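You operate a simulated robot arm through the tools that you are given. There is no shell and no other tool.

The job below is to be done with a simulated robot arm. You get a single attempt, and the scene is never put back.

Task
Crank the wool back on to its roll and lower the black bar.
Fine: free the white lever to crank and set it to hold again.
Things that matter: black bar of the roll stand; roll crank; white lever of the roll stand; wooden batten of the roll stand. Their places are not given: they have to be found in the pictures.

The check looks at the end state, three seconds after you hand in, the way a careful person would. Anything else that was tipped, shoved, dropped, spilled or broken makes it a failure.

Robot
A 6-joint arm with a two-finger parallel gripper, fixed in place. Base frame: the origin is on the floor under the middle of its stand, x ahead of it, y to its left, z up. Lengths are in mm, angles in rad, forces in N, time in s.
With the tool pointing down near the work surface it reaches from about 100 to 760 mm from the base axis. Its first joint turns from -2.007 to 2.007 rad. Payload 4.2 kg.
The tool frame sits at the grasp point between the pads (the TCP): z along the fingers, y along the line on which they close. The tips reach 23 mm beyond it. The gripper opens to 94 mm. The fingers are 38 mm wide and 10 mm thick; the gripper's body (54 by 96 mm) begins 39 mm behind the TCP.
Orientation is that of the tool frame in the base frame, as a unit quaternion [x, y, z, w]. With the fingers straight down and closing along the base's y, the tool's x points along the base's -x, its y along +y and its z along -z.

Tools
- The arm moves only by the tool jog_arm. Its argument "motion" is one flat list of numbers, 6 for each row, row after row: the shift along the base's x, y, z in mm, then the turn, a rotation vector about the base's x, y, z in rad. In form: [tx, ty, tz, ax, ay, az, tx, ty, tz, ax, ay, az, ...]. A call has 1 to 20 rows; each row is the pose to reach, as a shift and turn from the pose commanded when the call began. "hand" is the opening, from 0 (shut) to 1 (fully open), set as the call begins (left out, the last holds). Rows are played at 5 a second. More than 50 mm and 0.15 rad between two rows, or a gripper value outside its range, and nothing of the call is played. A pose out of reach is approached as far as the arm can. The call stops where the force on the tool passes 90 N (or 10 N more than at its start, if that is more) or the arm is blocked; 0.2 s more then pass. The fingers move at their own pace (about 108 mm/s each) and stop on an object; they squeeze with about 25 N. The grip force told is the motor's: it shows also when the fingers shut on nothing. Time passes only in rows, and 0.2 s behind the last, so rows that repeat a pose let the fingers close. The reply holds the time, the measured pose of the TCP, the force on the tool along the base axes, the opening and the grip force, in the units named above and with some noise, with the torque about the TCP (base axes, N m) and any sound that the robot's microphone picked up, and new pictures: "pictures" is both (left out), scene, wrist or none.
- Cameras (640 x 400 px; columns grow to the right, rows downward): "scene" is fixed at [41.2, -496.7, 1105.6]; the picture's right is [0.44, 0.90, 0.00], its down [0.74, -0.37, -0.56] and it looks along [-0.50, 0.25, -0.83] (base axes); focal length 214 px, centre (320, 200). "wrist" rides on the gripper at [86, 16, -74] in the tool frame; the picture's right is [-0.18, 0.98, 0.00], its down [-0.58, -0.11, -0.81] and it looks along [-0.79, -0.15, 0.59] (tool axes); focal length 243 px, centre (320, 200).
- slide_trunk(by): slides the trunk up (or, below 0, down) by that many mm; the arm rides with it, the base frame stays. It gives what a move gives, with no picture.
- point_at(camera, pixels): for up to 12 pixels [column, row] of the newest picture of that camera ("zoom" is the newest enlarged one), the place [x, y, z] in the base frame of the surface seen there, good to about 2 mm, but the place of the scene camera against the robot may be out by one fixed shift of up to 12 mm in any direction. No time passes.
- close_up(camera, box): a new picture of the part [left, top, right, bottom] of that camera's present view, enlarged. No time passes.
- hand_in(): hands the job in; it is judged then, once.

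Unless the task says otherwise, let go and move clear before handing in.

The tools are called after "Emit:" by a JSON object that holds its "name" and its "arguments". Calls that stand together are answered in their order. jog_arm: Moves the arm, as the interface text tells. Its arguments: {"type":"object","properties":{"motion":{"type":"array","items":{"type":"number"}},"hand":{"type":"number"},"pictures":{"type":"string","enum":["both","scene","wrist","none"]}},"required":["motion"]} The other tools are called the same way: slide_trunk (by) moves the trunk up or down; point_at (camera, pixels) gives the place of the surface under pixels of a picture; close_up (camera, box) takes an enlarged picture of a part of a camera's view; hand_in () hands the job in.

At the start:

```text
clock: 0.0
ee_pos: [421.9, -432.5, 1128.8]
tool_rot: [-0.001, 1.0, 0.0, 0.0]
ft_force: [0.6, -0.2, 0.3]
wrist_torque: [-0.01, 0.0, 0.01]
finger_gap: 94.2
gripper_force: 0.0
trunk travel left (down, up): [-600.0, 390.0]
```

scene: 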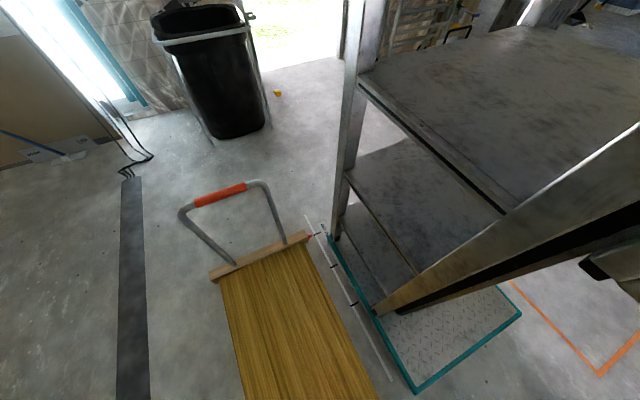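
wrist: 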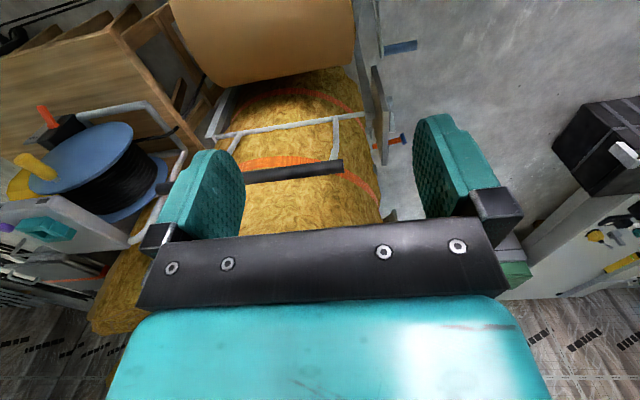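

The wrist picture shows a wool roll stand around (290,160) with a black bar at (295,172), an orange/blue handle at (390,142), and a reel with a yellow handle at left; the scene view shows a wool-like sheet with a wooden batten and an orange-handled bow. I'll enlarge both views before moving.

Emit:
{"name": "close_up", "arguments": {"camera": "wrist", "box": [160, 40, 480, 240]}}

Emit:
{"name": "close_up", "arguments": {"camera": "scene", "box": [100, 150, 420, 400]}}

Emit:
{"name": "close_up", "arguments": {"camera": "wrist", "box": [0, 40, 200, 340]}}

```text
2.00 times, centred on (320, 140) of wrist
```

zoom: 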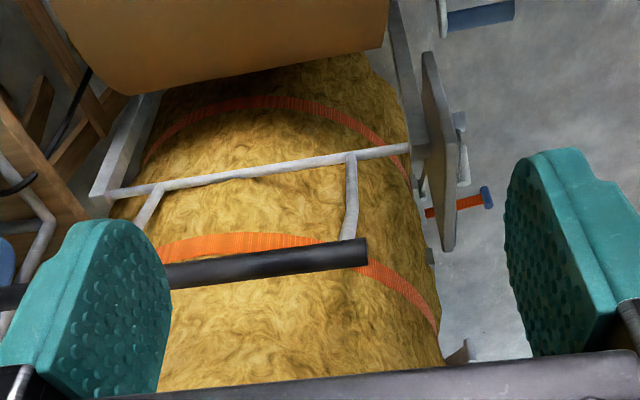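

```text
1.60 times, centred on (260, 275) of scene
```

zoom: 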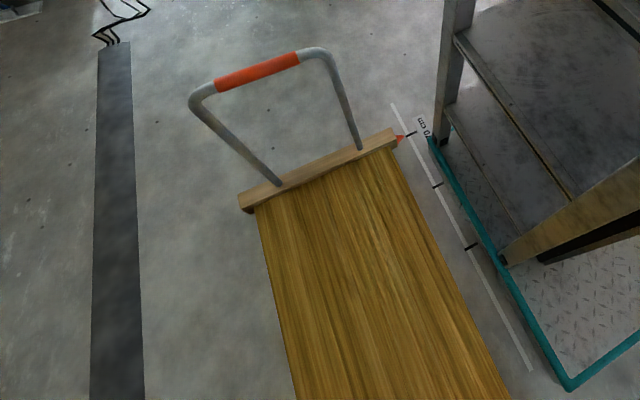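

```text
1.33 times, centred on (100, 190) of wrist
```

zoom: 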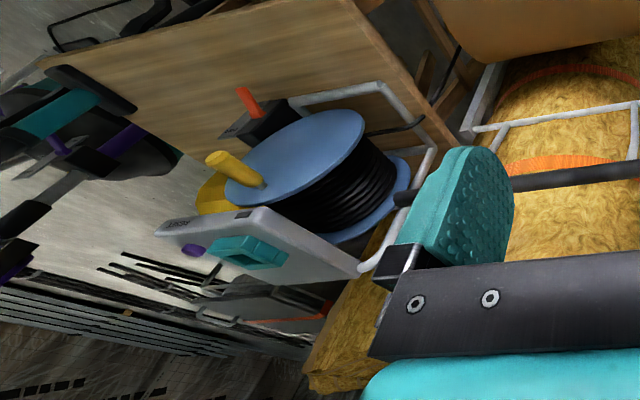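

The batten with the orange handle sits at scene (258,260), and the roll stand is only in the wrist view. I'll measure key pixels in both.

Emit:
{"name": "point_at", "arguments": {"camera": "scene", "pixels": [[215, 276], [310, 237], [220, 194], [240, 262], [285, 243], [300, 380], [245, 395], [375, 395], [320, 234], [390, 378], [130, 182], [400, 170]]}}

Emit:
{"name": "point_at", "arguments": {"camera": "wrist", "pixels": [[300, 172], [250, 176], [340, 165], [220, 135], [360, 114], [336, 140], [393, 141], [404, 138], [377, 110], [400, 46], [280, 40], [300, 130]]}}

Emit:
{"name": "point_at", "arguments": {"camera": "wrist", "pixels": [[35, 167], [48, 117], [90, 150], [130, 175], [60, 205], [160, 187], [150, 110], [60, 65], [40, 230], [140, 250], [440, 270], [120, 300]]}}

```text
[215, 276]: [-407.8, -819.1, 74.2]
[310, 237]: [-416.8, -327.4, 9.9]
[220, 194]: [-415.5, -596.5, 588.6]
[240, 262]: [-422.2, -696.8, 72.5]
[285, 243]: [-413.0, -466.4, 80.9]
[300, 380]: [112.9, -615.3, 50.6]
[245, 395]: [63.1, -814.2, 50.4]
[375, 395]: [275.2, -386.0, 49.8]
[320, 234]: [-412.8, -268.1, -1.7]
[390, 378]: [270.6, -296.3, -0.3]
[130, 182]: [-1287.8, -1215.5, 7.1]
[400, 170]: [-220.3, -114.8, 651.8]
```

```text
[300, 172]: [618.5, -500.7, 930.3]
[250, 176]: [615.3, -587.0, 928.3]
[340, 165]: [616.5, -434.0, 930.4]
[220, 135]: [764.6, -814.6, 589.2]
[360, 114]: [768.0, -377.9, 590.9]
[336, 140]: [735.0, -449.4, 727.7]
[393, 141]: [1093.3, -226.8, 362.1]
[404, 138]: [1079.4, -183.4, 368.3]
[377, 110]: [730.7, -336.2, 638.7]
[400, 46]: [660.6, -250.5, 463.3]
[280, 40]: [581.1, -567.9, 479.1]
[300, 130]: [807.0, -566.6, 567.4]
```

```text
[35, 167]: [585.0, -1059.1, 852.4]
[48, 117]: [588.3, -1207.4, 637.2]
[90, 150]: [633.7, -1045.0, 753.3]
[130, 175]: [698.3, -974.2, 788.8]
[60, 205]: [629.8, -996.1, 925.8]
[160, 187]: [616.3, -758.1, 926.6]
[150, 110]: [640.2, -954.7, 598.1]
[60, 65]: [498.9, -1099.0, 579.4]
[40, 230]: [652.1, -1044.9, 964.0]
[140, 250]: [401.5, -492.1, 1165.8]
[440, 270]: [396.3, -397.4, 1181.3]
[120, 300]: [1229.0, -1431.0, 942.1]
```

The wrist picture is upside down with respect to the world (its down is +z), so the black bar is at about x=617, z=930, and a grey plate with an orange/blue handle is on the +y side at (393,141). I'll zoom there before moving.

Emit:
{"name": "close_up", "arguments": {"camera": "wrist", "box": [340, 0, 500, 200]}}

Emit:
{"name": "close_up", "arguments": {"camera": "wrist", "box": [0, 0, 240, 150]}}

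Emit:
{"name": "close_up", "arguments": {"camera": "wrist", "box": [500, 60, 640, 300]}}

```text
2.00 times, centred on (420, 100) of wrist
```

zoom: 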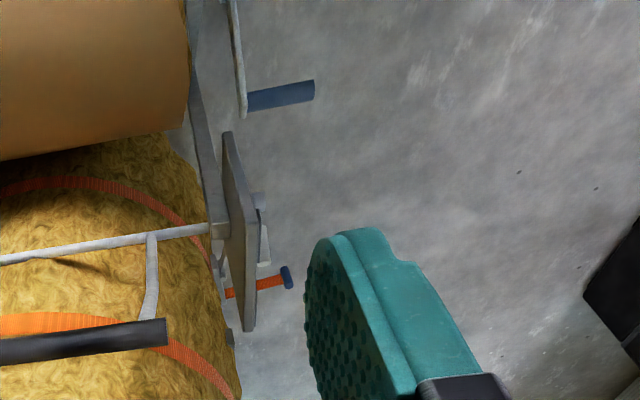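

```text
2.67 times, centred on (120, 75) of wrist
```

zoom: 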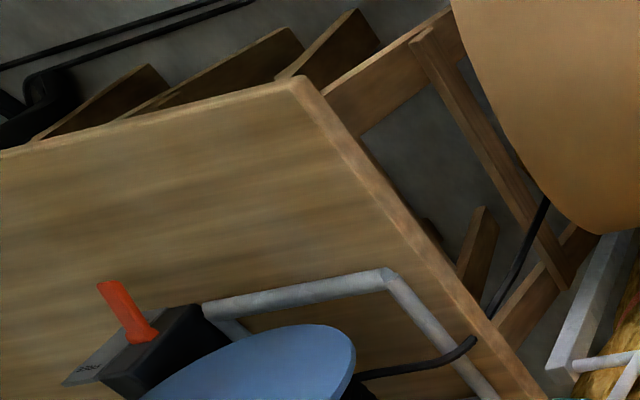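

```text
1.67 times, centred on (570, 180) of wrist
```

zoom: 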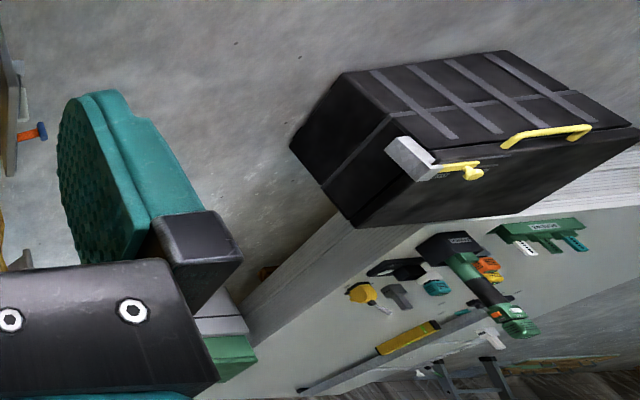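

A blue-handled crank is visible at wrist (400,46) → about [660,-250,463], on the +y side of a brown roll. I'll swing the arm to the +y side, turned to look toward it, staying high in free space.

Emit:
{"name": "jog_arm", "arguments": {"motion": [2, 40, -19, 0, 0, -0.075, 4, 80, -38, 0, 0, -0.15, 7, 120, -57, 0, 0, -0.225, 9, 160, -76, 0, 0, -0.3, 12, 200, -95, 0, 0, -0.375, 14, 240, -114, 0, 0, -0.45, 16, 280, -133, 0, 0, -0.525, 18, 320, -152, 0, 0, -0.6, 20, 360, -171, 0, 0, -0.675, 22, 400, -190, 0, 0, -0.75, 25, 440, -209, 0, 0, -0.825, 28, 480, -228, 0, 0, -0.9], "pictures": "both"}}

```text
clock: 2.6
ee_pos: [448.9, 48.4, 898.2]
tool_rot: [0.437, 0.9, 0.0, 0.0]
ft_force: [0.0, 0.0, -0.1]
wrist_torque: [0.01, -0.03, -0.04]
finger_gap: 93.9
gripper_force: 0.1
out of reach, approached as far as the arm can: row 8, 9, 10, 11
trunk travel left (down, up): [-600.0, 390.0]
```

scene: 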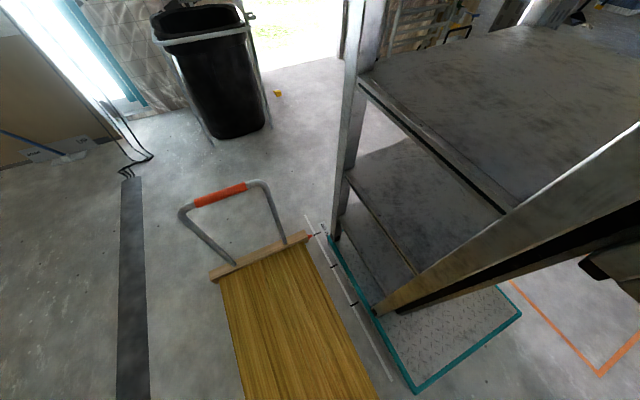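
wrist: 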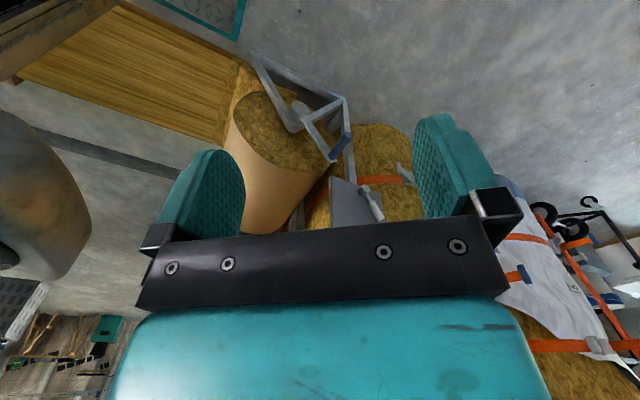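

The roll's end, A-frame with crank (blue handle at (335,145)) and a grey plate with a white lever at (372,200) now show. I'll enlarge and measure them.

Emit:
{"name": "close_up", "arguments": {"camera": "wrist", "box": [220, 40, 420, 240]}}

Emit:
{"name": "point_at", "arguments": {"camera": "wrist", "pixels": [[335, 145], [346, 130], [300, 105], [280, 68], [345, 98], [345, 170], [350, 205], [365, 190], [372, 200], [378, 212], [400, 172], [310, 130]]}}

```text
2.00 times, centred on (320, 140) of wrist
```

zoom: 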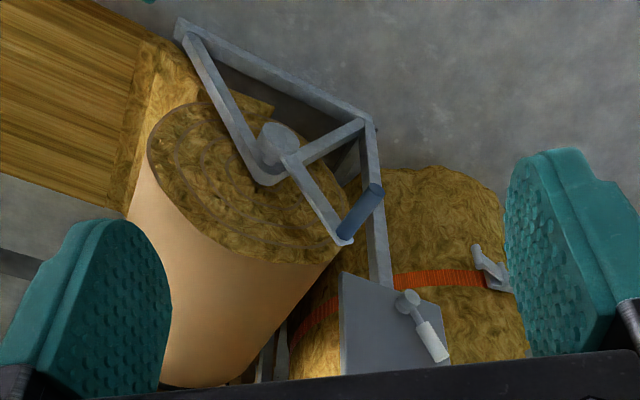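

```text
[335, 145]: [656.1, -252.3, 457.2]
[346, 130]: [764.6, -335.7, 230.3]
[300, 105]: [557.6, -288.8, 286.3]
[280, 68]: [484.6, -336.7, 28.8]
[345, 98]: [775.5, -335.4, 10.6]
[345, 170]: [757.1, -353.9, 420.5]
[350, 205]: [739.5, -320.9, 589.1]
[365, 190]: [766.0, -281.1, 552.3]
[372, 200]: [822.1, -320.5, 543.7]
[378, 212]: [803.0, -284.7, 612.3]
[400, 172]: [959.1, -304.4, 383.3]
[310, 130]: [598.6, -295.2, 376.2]
```

The crank hub is near (557,-289,286), its blue handle near (656,-252,457), and the white lever pivots near (766,-281,552) on a grey plate. I'll zoom tighter on the plate and crank.

Emit:
{"name": "close_up", "arguments": {"camera": "wrist", "box": [320, 160, 400, 220]}}

Emit:
{"name": "close_up", "arguments": {"camera": "wrist", "box": [260, 50, 370, 170]}}

Emit:
{"name": "close_up", "arguments": {"camera": "wrist", "box": [380, 100, 640, 400]}}

```text
6.67 times, centred on (360, 190) of wrist
```

zoom: 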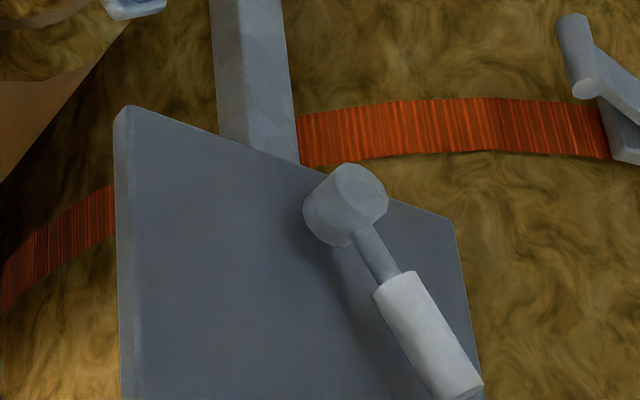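

```text
3.33 times, centred on (315, 110) of wrist
```

zoom: 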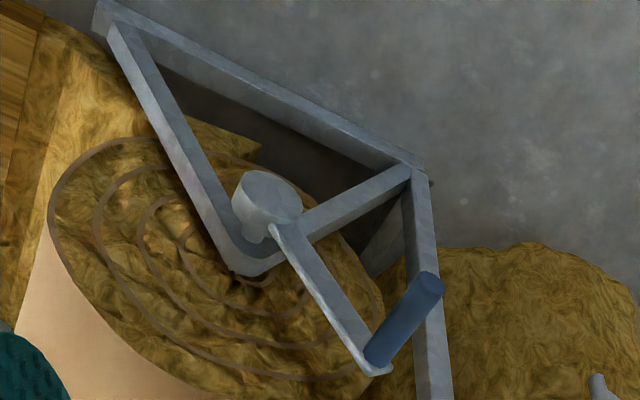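

```text
1.33 times, centred on (510, 250) of wrist
```

zoom: 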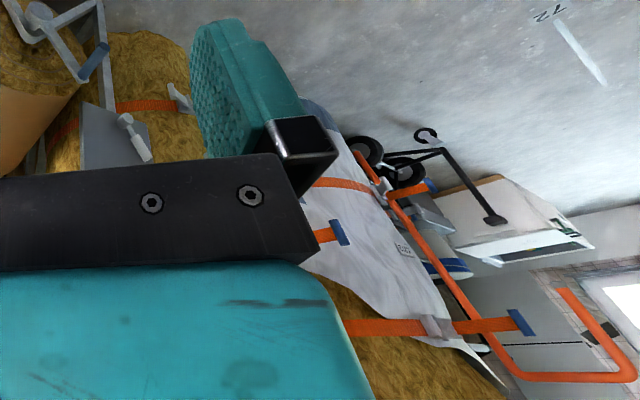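

The gripper hides the plate's upper part. I'll slide the trunk up 200 mm so the plate falls in the open half of the wrist picture.

Emit:
{"name": "slide_trunk", "arguments": {"by": 200}}

Emit:
{"name": "close_up", "arguments": {"camera": "wrist", "box": [250, 40, 450, 240]}}

```text
clock: 4.8
ee_pos: [449.5, 46.9, 1099.2]
tool_rot: [0.435, 0.901, 0.0, 0.001]
ft_force: [-0.3, -0.1, 1.2]
wrist_torque: [0.05, -0.01, -0.03]
finger_gap: 93.9
gripper_force: 0.1
trunk travel left (down, up): [-800.0, 190.0]
```

```text
2.00 times, centred on (350, 140) of wrist
```

zoom: 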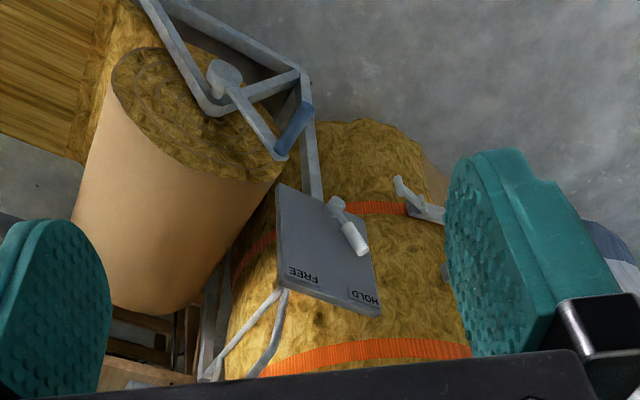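

The plate is marked FREE (–x side, zoom (303,272)) and HOLD (+x side, zoom (365,297)); the white lever now points to HOLD. I'll zoom in for coordinates.

Emit:
{"name": "close_up", "arguments": {"camera": "wrist", "box": [325, 125, 389, 201]}}

Emit:
{"name": "point_at", "arguments": {"camera": "wrist", "pixels": [[354, 143], [359, 151], [362, 160], [365, 166], [341, 135], [337, 182], [367, 197], [345, 176], [362, 188], [335, 190], [303, 98], [325, 130]]}}

```text
5.26 times, centred on (357, 163) of wrist
```

zoom: 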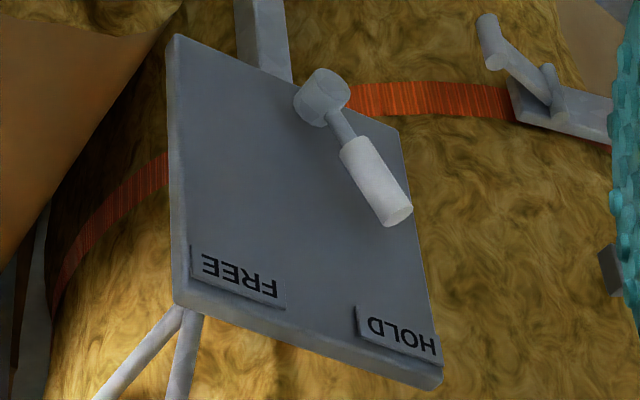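

```text
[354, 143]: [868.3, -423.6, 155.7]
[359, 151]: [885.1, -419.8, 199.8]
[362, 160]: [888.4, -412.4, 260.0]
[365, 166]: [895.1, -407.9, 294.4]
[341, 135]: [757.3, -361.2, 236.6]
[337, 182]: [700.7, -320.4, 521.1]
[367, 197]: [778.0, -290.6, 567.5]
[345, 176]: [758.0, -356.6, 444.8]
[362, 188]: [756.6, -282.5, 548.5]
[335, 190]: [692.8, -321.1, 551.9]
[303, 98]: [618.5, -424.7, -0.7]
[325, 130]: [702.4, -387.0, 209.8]
```

Those wrist pixels referred to the old picture, so I'll use the zoom picture for coordinates.

Emit:
{"name": "point_at", "arguments": {"camera": "zoom", "pixels": [[315, 100], [325, 88], [342, 125], [365, 170], [395, 205], [180, 50], [185, 290], [430, 370], [395, 140], [240, 275], [400, 335], [170, 330]]}}

Emit:
{"name": "close_up", "arguments": {"camera": "wrist", "box": [200, 100, 400, 240]}}

```text
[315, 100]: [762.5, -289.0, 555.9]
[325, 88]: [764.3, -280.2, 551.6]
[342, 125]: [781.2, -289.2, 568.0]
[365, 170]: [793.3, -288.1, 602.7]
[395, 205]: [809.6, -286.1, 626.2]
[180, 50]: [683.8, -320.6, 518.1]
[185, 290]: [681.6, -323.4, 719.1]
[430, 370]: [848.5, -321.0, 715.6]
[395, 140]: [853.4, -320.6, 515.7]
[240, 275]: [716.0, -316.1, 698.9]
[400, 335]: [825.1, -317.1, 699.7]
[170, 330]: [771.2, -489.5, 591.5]
```

```text
2.86 times, centred on (300, 170) of wrist
```

zoom: 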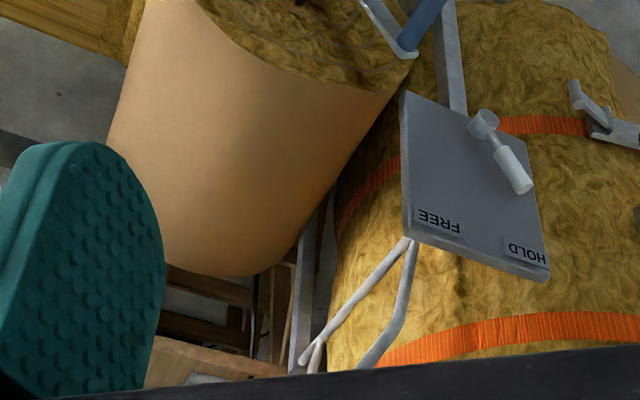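

The lever pivots near (765,-285,553), tip at (810,-286,627) toward HOLD; FREE is symmetric toward –x. Now I'll check the ruler beside the batten and the crank handle in detail.

Emit:
{"name": "close_up", "arguments": {"camera": "scene", "box": [280, 200, 400, 280]}}

Emit:
{"name": "close_up", "arguments": {"camera": "scene", "box": [300, 280, 440, 400]}}

Emit:
{"name": "close_up", "arguments": {"camera": "wrist", "box": [280, 40, 380, 140]}}

```text
5.00 times, centred on (340, 240) of scene
```

zoom: 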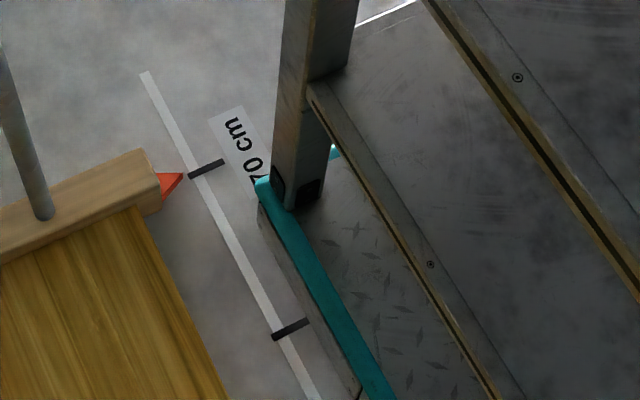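

```text
3.33 times, centred on (370, 340) of scene
```

zoom: 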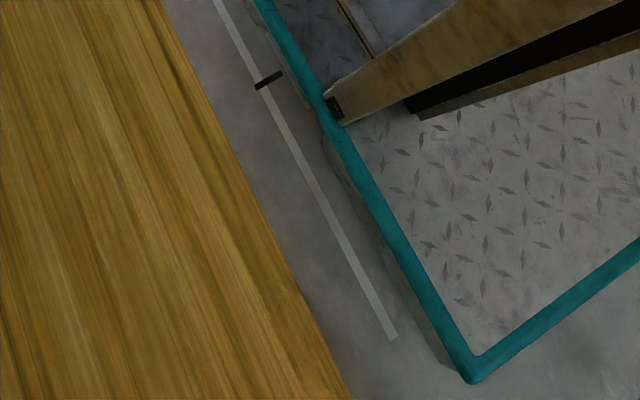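

```text
4.00 times, centred on (330, 90) of wrist
```

zoom: 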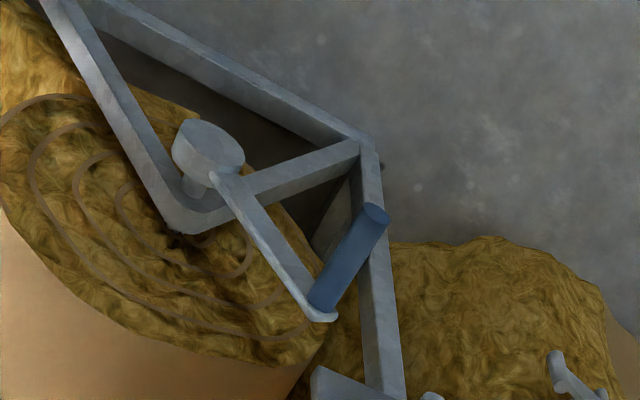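

The batten's red pointer sits at a tick labelled "70 cm" (scene ≈(317,234)), with further ticks at ≈(334,266) and ≈(354,304). I'll measure these ticks and the crank handle ends.

Emit:
{"name": "point_at", "arguments": {"camera": "scene", "pixels": [[317, 234], [334, 266], [354, 304], [391, 381], [310, 236], [304, 216], [205, 197], [240, 186]]}}

Emit:
{"name": "point_at", "arguments": {"camera": "zoom", "pixels": [[376, 214], [320, 305], [345, 262], [360, 235], [325, 316], [240, 195], [205, 135], [230, 155], [195, 185], [180, 215], [290, 180], [375, 300]]}}

```text
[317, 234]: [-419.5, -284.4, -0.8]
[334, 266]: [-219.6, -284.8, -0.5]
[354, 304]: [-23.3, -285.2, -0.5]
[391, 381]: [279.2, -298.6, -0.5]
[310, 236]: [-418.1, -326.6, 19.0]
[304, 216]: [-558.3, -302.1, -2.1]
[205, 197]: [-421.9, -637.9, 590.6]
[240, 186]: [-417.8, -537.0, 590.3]
```

```text
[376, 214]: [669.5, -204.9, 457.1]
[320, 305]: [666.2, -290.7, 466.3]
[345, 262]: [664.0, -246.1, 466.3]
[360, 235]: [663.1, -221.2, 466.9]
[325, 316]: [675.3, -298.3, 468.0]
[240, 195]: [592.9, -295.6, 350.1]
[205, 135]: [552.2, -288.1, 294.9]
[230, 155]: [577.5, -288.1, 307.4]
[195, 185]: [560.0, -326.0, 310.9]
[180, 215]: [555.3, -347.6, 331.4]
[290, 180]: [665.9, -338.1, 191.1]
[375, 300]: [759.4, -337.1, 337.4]
```

Ticks are 200 mm apart (x=-419 is 70 cm), so 0 cm would be at about x=281, where the ruler ends. I'll zoom in on the crank hub to pin its axis.

Emit:
{"name": "close_up", "arguments": {"camera": "wrist", "box": [285, 60, 325, 90]}}

```text
13.33 times, centred on (305, 75) of wrist
```

zoom: 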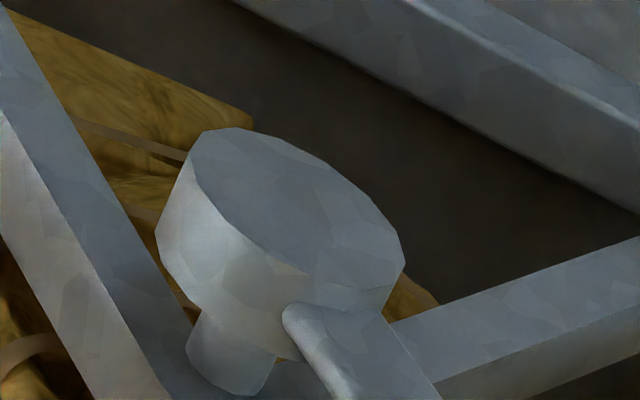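

Emit:
{"name": "point_at", "arguments": {"camera": "zoom", "pixels": [[200, 140], [240, 133], [300, 155], [370, 200], [398, 258], [380, 280], [300, 262], [250, 240], [205, 190], [290, 200], [340, 320], [230, 360]]}}

```text
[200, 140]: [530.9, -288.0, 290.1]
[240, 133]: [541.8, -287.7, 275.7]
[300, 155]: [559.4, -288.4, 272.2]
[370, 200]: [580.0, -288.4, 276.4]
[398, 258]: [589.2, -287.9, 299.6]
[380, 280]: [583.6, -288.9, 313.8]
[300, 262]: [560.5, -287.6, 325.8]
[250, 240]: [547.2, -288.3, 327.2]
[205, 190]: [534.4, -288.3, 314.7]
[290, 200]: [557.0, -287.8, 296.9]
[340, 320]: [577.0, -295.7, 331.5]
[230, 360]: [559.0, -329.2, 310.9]
```

The crank axis is at about (560,300) in x–z with its handle at (669,457), i.e. radius ≈190 at 55°; FREE/HOLD lever geometry is clear. I'll lower the trunk to working height, then tilt the tool to horizontal pointing toward the stand side in free space.

Emit:
{"name": "slide_trunk", "arguments": {"by": -450}}

Emit:
{"name": "jog_arm", "arguments": {"motion": [16, -14, 0, -0.112, -0.088, 0, 33, -28, 0, -0.225, -0.177, 0, 50, -42, 0, -0.337, -0.265, 0, 66, -56, 0, -0.449, -0.353, 0, 83, -70, 0, -0.562, -0.441, 0, 100, -84, 0, -0.674, -0.53, 0, 116, -98, 0, -0.786, -0.618, 0, 133, -112, 0, -0.899, -0.706, 0, 150, -126, 0, -1.011, -0.794, 0, 166, -140, 0, -1.123, -0.883, 0, 183, -154, 0, -1.236, -0.971, 0]}}

```text
refused: -450 is not a number from -400 to 400
```

```text
clock: 7.2
ee_pos: [620.4, -98.7, 1098.6]
tool_rot: [0.323, 0.668, -0.294, 0.602]
ft_force: [-0.8, 0.8, 0.0]
wrist_torque: [0.0, -0.01, 0.04]
finger_gap: 94.1
gripper_force: 0.1
out of reach, approached as far as the arm can: row 11
trunk travel left (down, up): [-800.0, 190.0]
```

scene: 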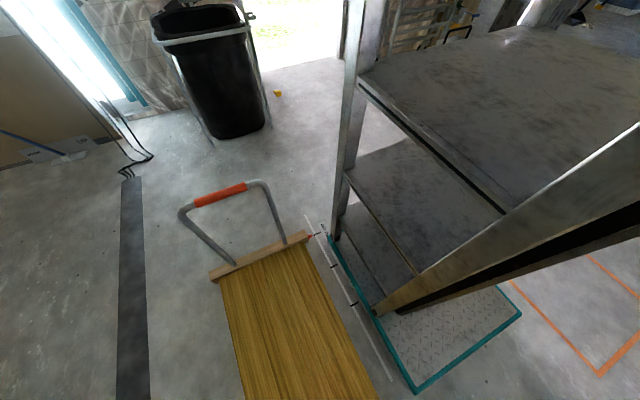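
wrist: 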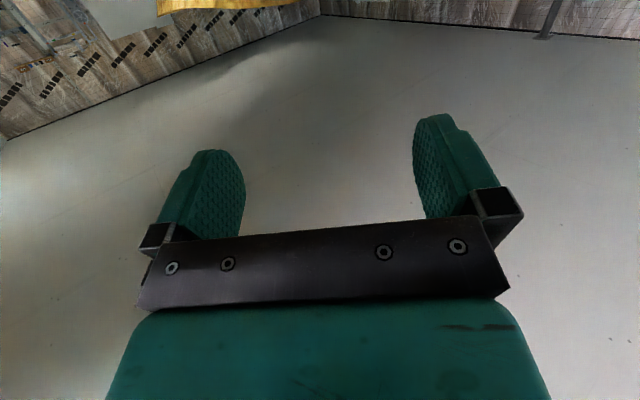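

The tool is now nearly horizontal (0.1 rad short at the last row) at the high position; the camera looks up at the ceiling as expected. I'll lower the trunk in two steps to bring it to the lever height, well to the +y side of the stand.

Emit:
{"name": "slide_trunk", "arguments": {"by": -400}}

Emit:
{"name": "slide_trunk", "arguments": {"by": -100}}

Emit:
{"name": "jog_arm", "arguments": {"motion": [0, 0, 0, 0, 0, 0, 0, 0, 0, 0, 0, 0]}}

```text
clock: 11.0
ee_pos: [620.5, -97.2, 699.1]
tool_rot: [0.324, 0.669, -0.294, 0.601]
ft_force: [0.0, -0.8, 0.0]
wrist_torque: [0.0, 0.0, -0.02]
finger_gap: 94.0
gripper_force: 0.0
trunk travel left (down, up): [-400.0, 590.0]
```

```text
clock: 12.3
ee_pos: [621.0, -98.1, 600.4]
tool_rot: [0.325, 0.669, -0.295, 0.6]
ft_force: [-0.5, -0.5, -1.4]
wrist_torque: [-0.03, 0.02, -0.01]
finger_gap: 94.2
gripper_force: 0.0
trunk travel left (down, up): [-300.0, 690.0]
```

```text
clock: 12.9
ee_pos: [619.7, -97.0, 600.6]
tool_rot: [0.324, 0.669, -0.294, 0.601]
ft_force: [0.0, -0.2, 0.4]
wrist_torque: [0.0, 0.01, 0.01]
finger_gap: 93.9
gripper_force: 0.1
trunk travel left (down, up): [-300.0, 690.0]
```

scene: 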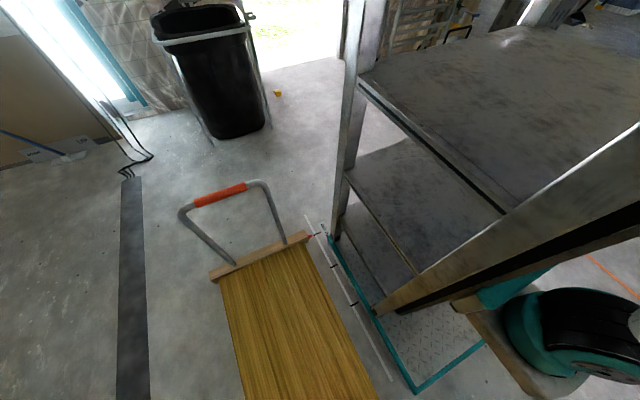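
wrist: 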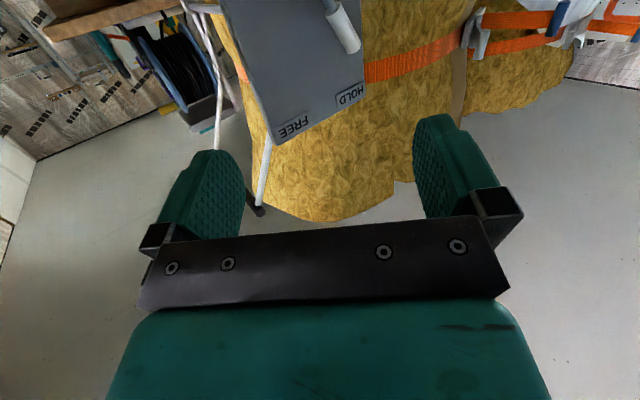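

The camera now looks up past the plate: HOLD/FREE labels and the lever top are visible at (340,30), and the robot's shoulder appears in the scene at (560,340). I'll measure the shoulder height to judge reach.

Emit:
{"name": "point_at", "arguments": {"camera": "scene", "pixels": [[560, 320], [600, 300], [600, 370], [520, 330], [540, 380], [510, 290], [480, 310], [460, 303]]}}

Emit:
{"name": "close_up", "arguments": {"camera": "scene", "box": [440, 240, 640, 400]}}

Emit:
{"name": "close_up", "arguments": {"camera": "wrist", "box": [160, 0, 420, 180]}}

```text
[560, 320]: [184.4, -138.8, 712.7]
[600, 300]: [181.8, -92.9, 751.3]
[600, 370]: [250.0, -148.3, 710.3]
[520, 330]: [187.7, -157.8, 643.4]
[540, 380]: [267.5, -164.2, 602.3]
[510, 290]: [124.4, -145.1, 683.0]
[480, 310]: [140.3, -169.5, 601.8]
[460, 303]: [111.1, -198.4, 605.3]
```

```text
2.50 times, centred on (540, 320) of scene
```

zoom: 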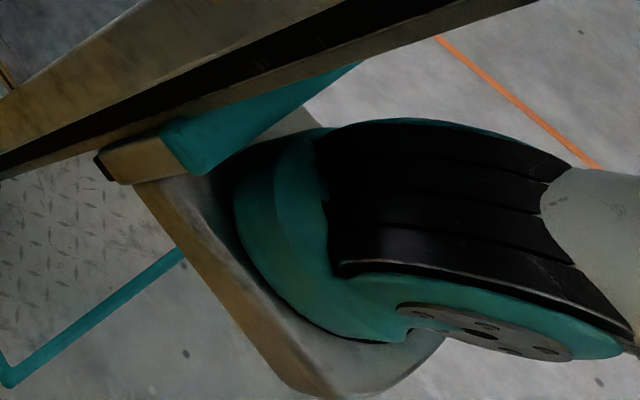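

```text
2.22 times, centred on (290, 90) of wrist
```

zoom: 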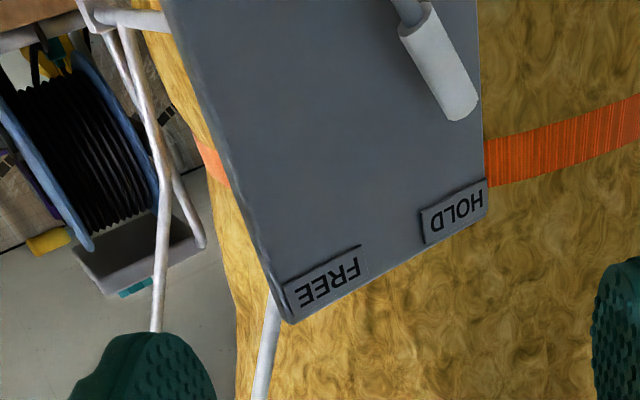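

Carriage top is at z≈600 and the shoulder at z≈700, with the arm's base well forward of the origin, so the lever should be within reach. I'll turn the heading toward –y while shifting +x, staying ~100 mm clear of the plate.

Emit:
{"name": "jog_arm", "arguments": {"motion": [35, 0, 0, 0, 0, -0.1, 70, 0, 0, 0, 0, -0.2, 105, 0, 0, 0, 0, -0.3, 140, 0, 0, 0, 0, -0.4, 140, 0, 0, 0, 0, -0.4]}}

```text
clock: 14.1
ee_pos: [745.6, -143.5, 585.7]
tool_rot: [0.455, 0.618, -0.38, 0.517]
ft_force: [0.1, -0.5, 0.7]
wrist_torque: [-0.01, 0.0, 0.01]
finger_gap: 93.9
gripper_force: 0.0
out of reach, approached as far as the arm can: row 2, 3, 4, 5
trunk travel left (down, up): [-300.0, 690.0]
```

scene: 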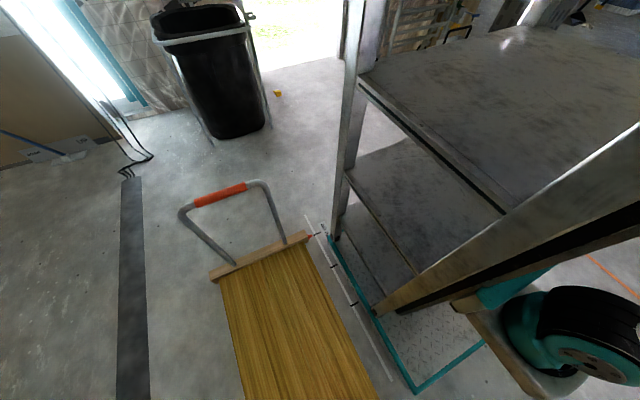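
wrist: 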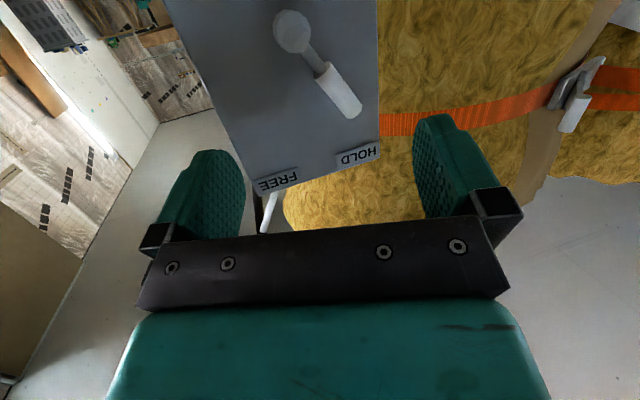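

The arm settled at (745.6,-143.5,585.7) with the tool tipped 10° down, so horizontal is at a joint limit. A straight-down tool with the fingers closing along x suits both lever and crank better, so I'll tilt back to vertical here, rising to z≈740.

Emit:
{"name": "jog_arm", "arguments": {"motion": [0, 0, 14, 0.138, 0.038, 0, 0, 0, 28, 0.276, 0.075, 0, 0, 0, 42, 0.413, 0.113, 0, 0, 0, 56, 0.551, 0.15, 0, 0, 0, 70, 0.689, 0.188, 0, 0, 0, 84, 0.827, 0.225, 0, 0, 0, 98, 0.965, 0.263, 0, 0, 0, 112, 1.103, 0.3, 0, 0, 0, 126, 1.241, 0.338, 0, 0, 0, 140, 1.378, 0.376, 0, 0, 0, 154, 1.516, 0.413, 0], "pictures": "wrist"}}

```text
clock: 16.5
ee_pos: [744.7, -143.1, 742.7]
tool_rot: [0.606, 0.791, 0.069, -0.057]
ft_force: [-0.2, -0.2, 0.4]
wrist_torque: [-0.04, -0.02, 0.02]
finger_gap: 94.0
gripper_force: 0.2
trunk travel left (down, up): [-300.0, 690.0]
```

wrist: 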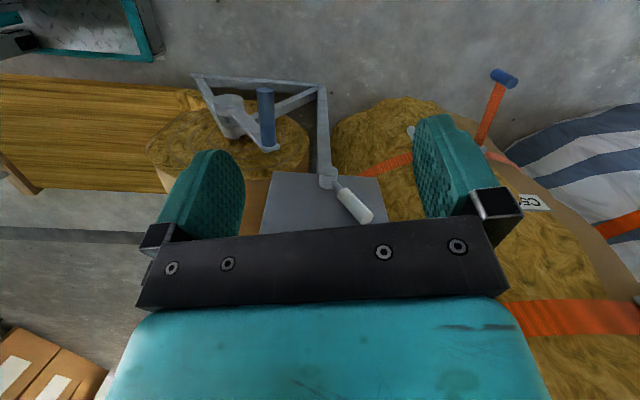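

The tool is back near vertical (the command base is the reached pose, so it overshot by 0.18 rad), and the lever shows at (352,203) between the fingers. I'll square the tool to straight down with fingers closing along x and shift toward the lever's x.

Emit:
{"name": "jog_arm", "arguments": {"motion": [15, 0, 10, -0.06, 0.006, -0.088, 30, 0, 20, -0.12, 0.011, -0.175, 45, 0, 30, -0.179, 0.017, -0.263, 45, 0, 30, -0.179, 0.017, -0.263], "pictures": "wrist"}}

```text
clock: 17.5
ee_pos: [790.4, -144.0, 774.0]
tool_rot: [0.707, 0.708, 0.001, -0.001]
ft_force: [-0.2, -0.9, 0.3]
wrist_torque: [0.04, 0.01, 0.0]
finger_gap: 94.1
gripper_force: 0.0
trunk travel left (down, up): [-300.0, 690.0]
```

wrist: 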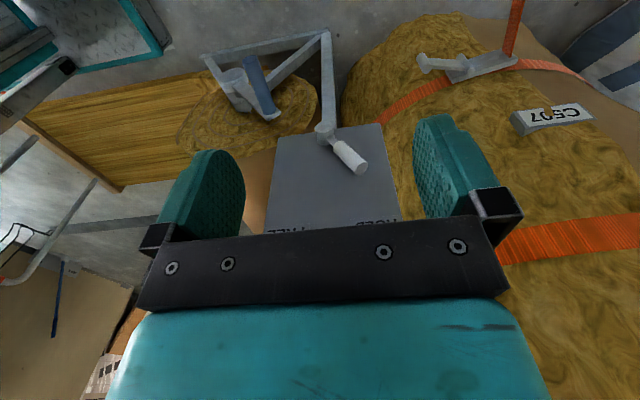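

The tool is exactly straight down now, and the lever (345,153) sits between the open fingers in view. I'll zoom and measure it accurately.

Emit:
{"name": "close_up", "arguments": {"camera": "wrist", "box": [300, 110, 390, 190]}}

```text
5.00 times, centred on (345, 150) of wrist
```

zoom: 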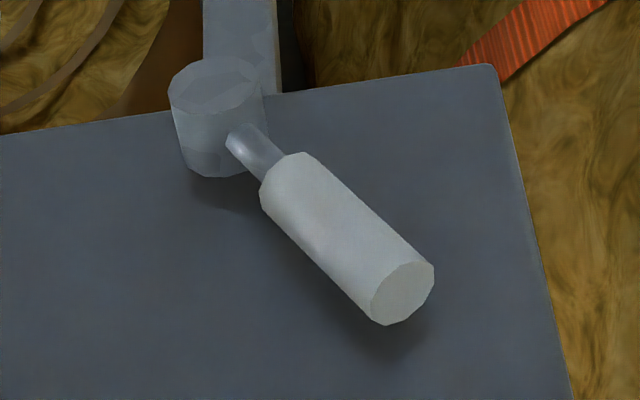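

Emit:
{"name": "point_at", "arguments": {"camera": "zoom", "pixels": [[403, 292], [380, 315], [430, 270], [325, 225], [280, 185], [240, 140], [215, 85], [180, 85], [255, 80], [215, 160], [400, 265], [290, 165]]}}

```text
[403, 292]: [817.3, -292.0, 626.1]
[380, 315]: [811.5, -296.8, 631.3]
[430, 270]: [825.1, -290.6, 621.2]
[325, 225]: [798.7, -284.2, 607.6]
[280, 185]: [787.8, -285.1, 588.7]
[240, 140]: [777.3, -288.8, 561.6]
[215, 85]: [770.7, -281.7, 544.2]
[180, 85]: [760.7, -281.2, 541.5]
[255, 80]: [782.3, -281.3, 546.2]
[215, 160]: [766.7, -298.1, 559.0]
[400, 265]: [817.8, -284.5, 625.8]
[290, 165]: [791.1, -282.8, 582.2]
```

The lever's tip is at (817,-292,626), pivot about (770,549), angle ≈58°. I'll move above it (TCP y=-280 so the gripper clears the plate at y=-321), fingers fully open, and come down partway.

Emit:
{"name": "jog_arm", "arguments": {"motion": [6, -34, 0, 0, 0, 0, 12, -68, 0, 0, 0, 0, 19, -102, 0, 0, 0, 0, 25, -136, 0, 0, 0, 0, 25, -136, -40, 0, 0, 0, 25, -136, -80, 0, 0, 0, 25, -136, -80, 0, 0, 0], "hand": 1, "pictures": "wrist"}}

```text
clock: 19.1
ee_pos: [815.1, -279.6, 691.9]
tool_rot: [0.706, 0.709, 0.001, 0.0]
ft_force: [0.2, 0.1, 0.6]
wrist_torque: [0.0, -0.02, -0.02]
finger_gap: 93.7
gripper_force: 0.1
trunk travel left (down, up): [-300.0, 690.0]
```

wrist: 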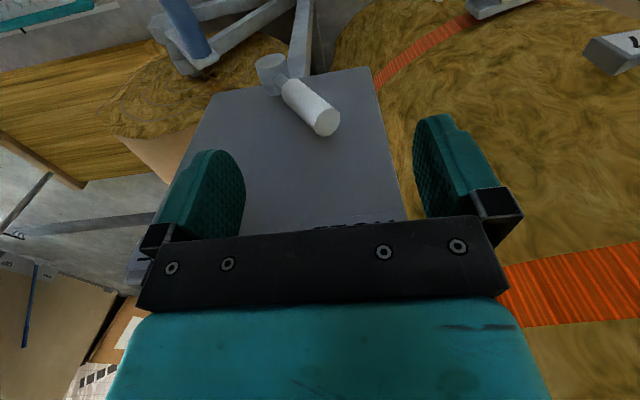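

Reach is fine at (815,-280,692), with the lever tip (325,122) centred between the fingers. I'll descend to z≈625 and narrow the fingers to a loose cage of ~46 mm.

Emit:
{"name": "jog_arm", "arguments": {"motion": [0, 0, -34, 0, 0, 0, 0, 0, -67, 0, 0, 0, 0, 0, -67, 0, 0, 0], "pictures": "none"}}

Emit:
{"name": "jog_arm", "arguments": {"motion": [0, 0, 0, 0, 0, 0, 0, 0, 0, 0, 0, 0], "hand": 0.49, "pictures": "wrist"}}

```text
clock: 19.6
ee_pos: [820.2, -280.2, 674.3]
tool_rot: [0.707, 0.707, 0.013, 0.022]
ft_force: [-5.2, 2.8, 35.0]
wrist_torque: [-1.46, 0.45, -0.27]
finger_gap: 94.0
gripper_force: 0.0
trunk travel left (down, up): [-300.0, 690.0]
stopped in row 2: the force on the tool passed its limit at 117 N (the readings are from after the stop); the commanded pose is now the measured one
```

```text
clock: 20.2
ee_pos: [819.7, -280.0, 674.2]
tool_rot: [0.707, 0.707, 0.012, 0.024]
ft_force: [0.5, -2.3, 47.6]
wrist_torque: [-1.82, 0.84, 0.04]
finger_gap: 46.2
gripper_force: 0.0
trunk travel left (down, up): [-300.0, 690.0]
```

wrist: 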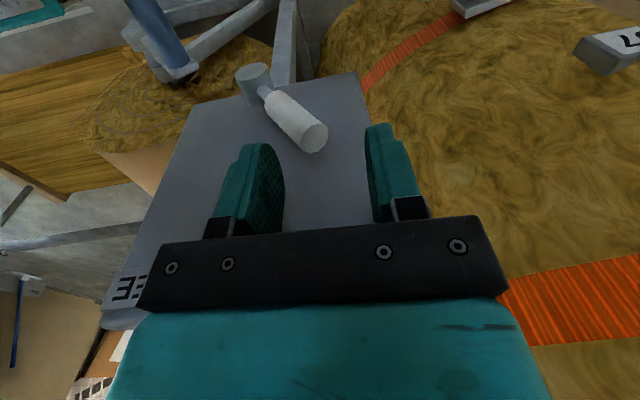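

The descent hit the plate's top edge with the gripper body (torque puts contact at y≈-318), so the body extends ~48 mm along the tool's x. I'll back straight up, then tilt the tool 45° so the body leans to +y, away from the plate.

Emit:
{"name": "jog_arm", "arguments": {"motion": [0, 0, 25, 0, 0, 0, 0, 0, 60, 0, 0, 0, 0, 20, 60, -0.13, 0, 0, 0, 40, 60, -0.26, 0, 0, 0, 60, 60, -0.39, 0, 0, 0, 80, 60, -0.52, 0, 0, 0, 100, 60, -0.65, 0, 0, 0, 120, 40, -0.78, 0, 0, 0, 120, 20, -0.78, 0, 0], "hand": 0.9, "pictures": "both"}}

```text
clock: 22.2
ee_pos: [807.3, -165.8, 681.5]
tool_rot: [0.646, 0.658, -0.259, 0.287]
ft_force: [-1.0, -0.2, -0.3]
wrist_torque: [0.03, 0.01, 0.01]
finger_gap: 84.5
gripper_force: 0.1
out of reach, approached as far as the arm can: row 3, 4, 5, 6, 7, 8, 9
trunk travel left (down, up): [-300.0, 690.0]
```

scene: 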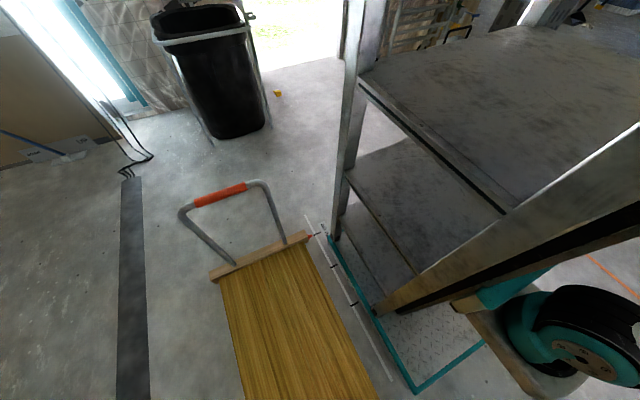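
wrist: 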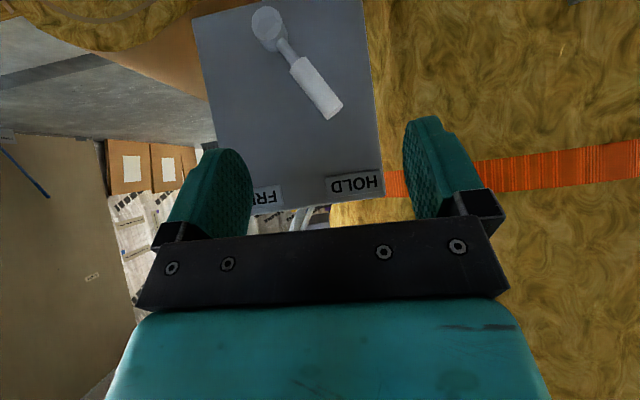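

The tilted view shows the lever (320,95) and plate square on; the arm lagged ~13 mm short of the commanded position, suggesting a reach boundary here. I'll move down toward lever height at this tilt, still 100 mm off the plate, and see if it tracks.

Emit:
{"name": "jog_arm", "arguments": {"motion": [3, 0, -30, 0, 0, 0, 6, 0, -60, 0, 0, 0, 6, 0, -60, 0, 0, 0], "pictures": "wrist"}}

```text
clock: 23.1
ee_pos: [814.0, -165.5, 623.6]
tool_rot: [0.648, 0.657, -0.26, 0.285]
ft_force: [1.4, -0.6, 0.2]
wrist_torque: [-0.06, -0.01, 0.03]
finger_gap: 84.7
gripper_force: 0.1
trunk travel left (down, up): [-300.0, 690.0]
```

wrist: 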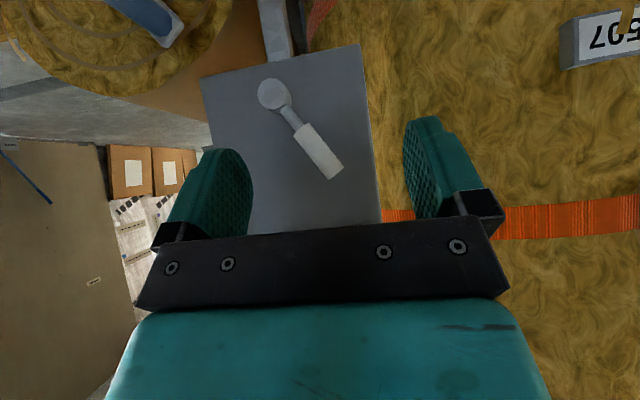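

At this lower height the arm tracks well (814,-165.5,623.6) with a 45° tilt. I'll slide in along –y to straddle the lever at TCP ≈(810,-279,613), keeping ~10 mm off the plate.

Emit:
{"name": "jog_arm", "arguments": {"motion": [-2, -35, -5, 0, 0, 0, -4, -70, -10, 0, 0, 0, -4, -95, -10, 0, 0, 0, -4, -113, -10, 0, 0, 0, -4, -113, -10, 0, 0, 0], "pictures": "wrist"}}

```text
clock: 24.2
ee_pos: [811.9, -277.9, 613.3]
tool_rot: [0.647, 0.658, -0.26, 0.286]
ft_force: [0.2, 0.6, -0.2]
wrist_torque: [-0.01, 0.02, 0.01]
finger_gap: 84.4
gripper_force: 0.1
trunk travel left (down, up): [-300.0, 690.0]
```

wrist: 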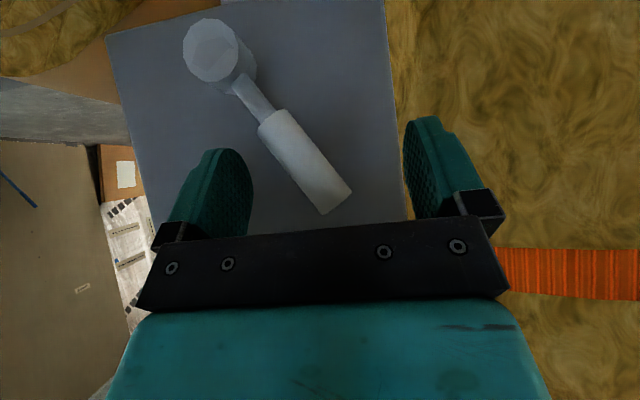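

The lever sits between the fingers with no contact force. I'll narrow the cage to ~58 mm and pull toward –x (FREE side) in small steps, watching force.

Emit:
{"name": "jog_arm", "arguments": {"motion": [0, 0, 0, 0, 0, 0, -10, 0, 0, 0, 0, 0, -20, 0, 0, 0, 0, 0, -30, 0, 0, 0, 0, 0, -40, 0, 0, 0, 0, 0, -50, 0, 0, 0, 0, 0], "hand": 0.62, "pictures": "wrist"}}

```text
clock: 25.6
ee_pos: [762.7, -276.2, 612.6]
tool_rot: [0.647, 0.657, -0.26, 0.285]
ft_force: [0.0, -0.6, 0.8]
wrist_torque: [0.0, 0.05, -0.01]
finger_gap: 58.6
gripper_force: 0.4
trunk travel left (down, up): [-300.0, 690.0]
```

wrist: 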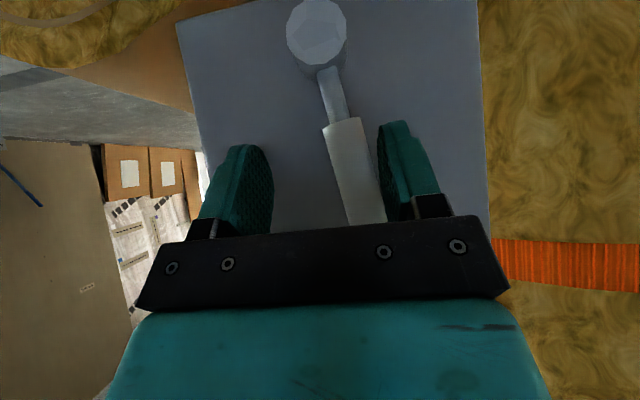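

The lever is following the right finger and is now almost upright. I'll continue pulling to –x toward FREE.

Emit:
{"name": "jog_arm", "arguments": {"motion": [-8, 0, 0, 0, 0, 0, -16, 0, 0, 0, 0, 0, -24, 0, 0, 0, 0, 0, -30, 0, 0, 0, 0, 0], "pictures": "wrist"}}

```text
clock: 26.6
ee_pos: [730.0, -278.1, 611.0]
tool_rot: [0.646, 0.657, -0.261, 0.286]
ft_force: [0.4, 0.6, -0.9]
wrist_torque: [-0.03, 0.02, 0.0]
finger_gap: 58.6
gripper_force: 0.0
trunk travel left (down, up): [-300.0, 690.0]
```

wrist: 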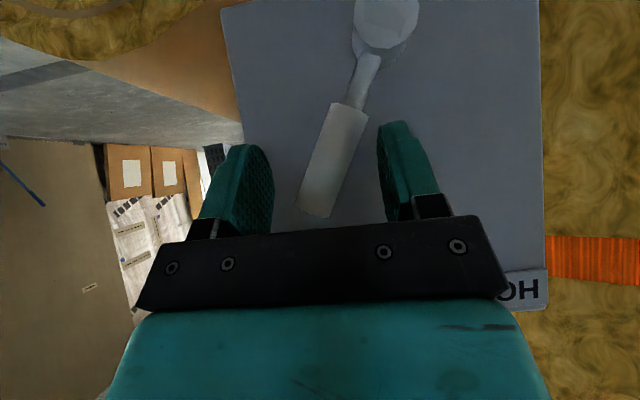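

The lever flipped over toward FREE and now rests free of both fingers (gap visible at (370,160)). I'll measure its angle.

Emit:
{"name": "close_up", "arguments": {"camera": "wrist", "box": [270, 0, 430, 220]}}

Emit:
{"name": "point_at", "arguments": {"camera": "wrist", "pixels": [[385, 22], [315, 205], [335, 140], [350, 110], [365, 75], [322, 175]]}}

```text
1.82 times, centred on (350, 110) of wrist
```

zoom: 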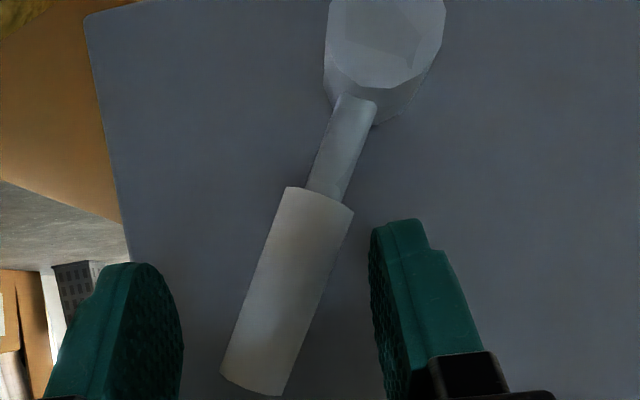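

```text
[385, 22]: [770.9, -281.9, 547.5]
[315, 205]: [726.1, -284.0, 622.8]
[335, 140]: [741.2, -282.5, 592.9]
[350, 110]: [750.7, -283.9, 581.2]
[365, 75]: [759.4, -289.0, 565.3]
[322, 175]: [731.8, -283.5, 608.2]
```

The lever now points from (771,548) to (726,623), i.e. 121°, mirror image of HOLD, so it is at FREE. I'll back out along +y and return the tool to straight down, beside the crank handle.

Emit:
{"name": "jog_arm", "arguments": {"motion": [0, 35, 0, 0, 0, 0, 0, 75, 0, 0, 0, 0, 0, 115, 0, 0, 0, 0, -10, 115, 0, 0.13, 0, 0, -20, 115, 0, 0.26, 0, 0, -30, 115, 0, 0.39, 0, 0, -40, 110, 0, 0.52, 0, 0, -50, 100, 0, 0.65, 0, 0, -61, 90, 0, 0.785, 0, 0, -61, 90, 0, 0.785, 0, 0], "pictures": "wrist"}}

```text
clock: 28.9
ee_pos: [669.8, -186.3, 611.2]
tool_rot: [0.707, 0.706, 0.012, 0.015]
ft_force: [-0.1, 0.0, -0.3]
wrist_torque: [0.01, 0.03, -0.03]
finger_gap: 58.2
gripper_force: 0.1
trunk travel left (down, up): [-300.0, 690.0]
```

wrist: 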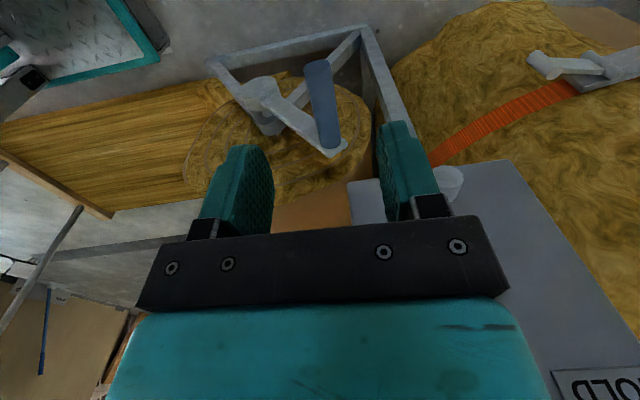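

The tool is vertical beside the crank; the blue handle is at (322,100) and the batten shows at left (60,185). I'll measure the handle accurately from here.

Emit:
{"name": "close_up", "arguments": {"camera": "wrist", "box": [230, 40, 370, 170]}}

```text
3.08 times, centred on (300, 105) of wrist
```

zoom: 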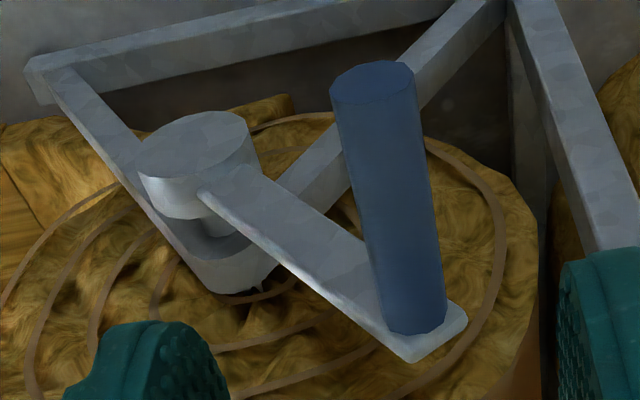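

Emit:
{"name": "point_at", "arguments": {"camera": "zoom", "pixels": [[372, 82], [338, 90], [408, 82], [372, 66], [375, 99], [395, 200], [415, 320], [430, 340], [450, 325], [195, 140], [150, 155], [245, 125]]}}

```text
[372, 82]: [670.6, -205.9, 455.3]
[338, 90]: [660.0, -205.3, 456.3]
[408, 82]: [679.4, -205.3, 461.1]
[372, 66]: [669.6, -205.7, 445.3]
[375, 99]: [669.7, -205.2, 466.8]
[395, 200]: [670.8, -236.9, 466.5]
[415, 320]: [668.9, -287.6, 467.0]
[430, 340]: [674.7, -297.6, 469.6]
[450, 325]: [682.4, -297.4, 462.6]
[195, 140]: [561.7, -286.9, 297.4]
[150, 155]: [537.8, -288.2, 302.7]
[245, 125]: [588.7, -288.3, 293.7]
```

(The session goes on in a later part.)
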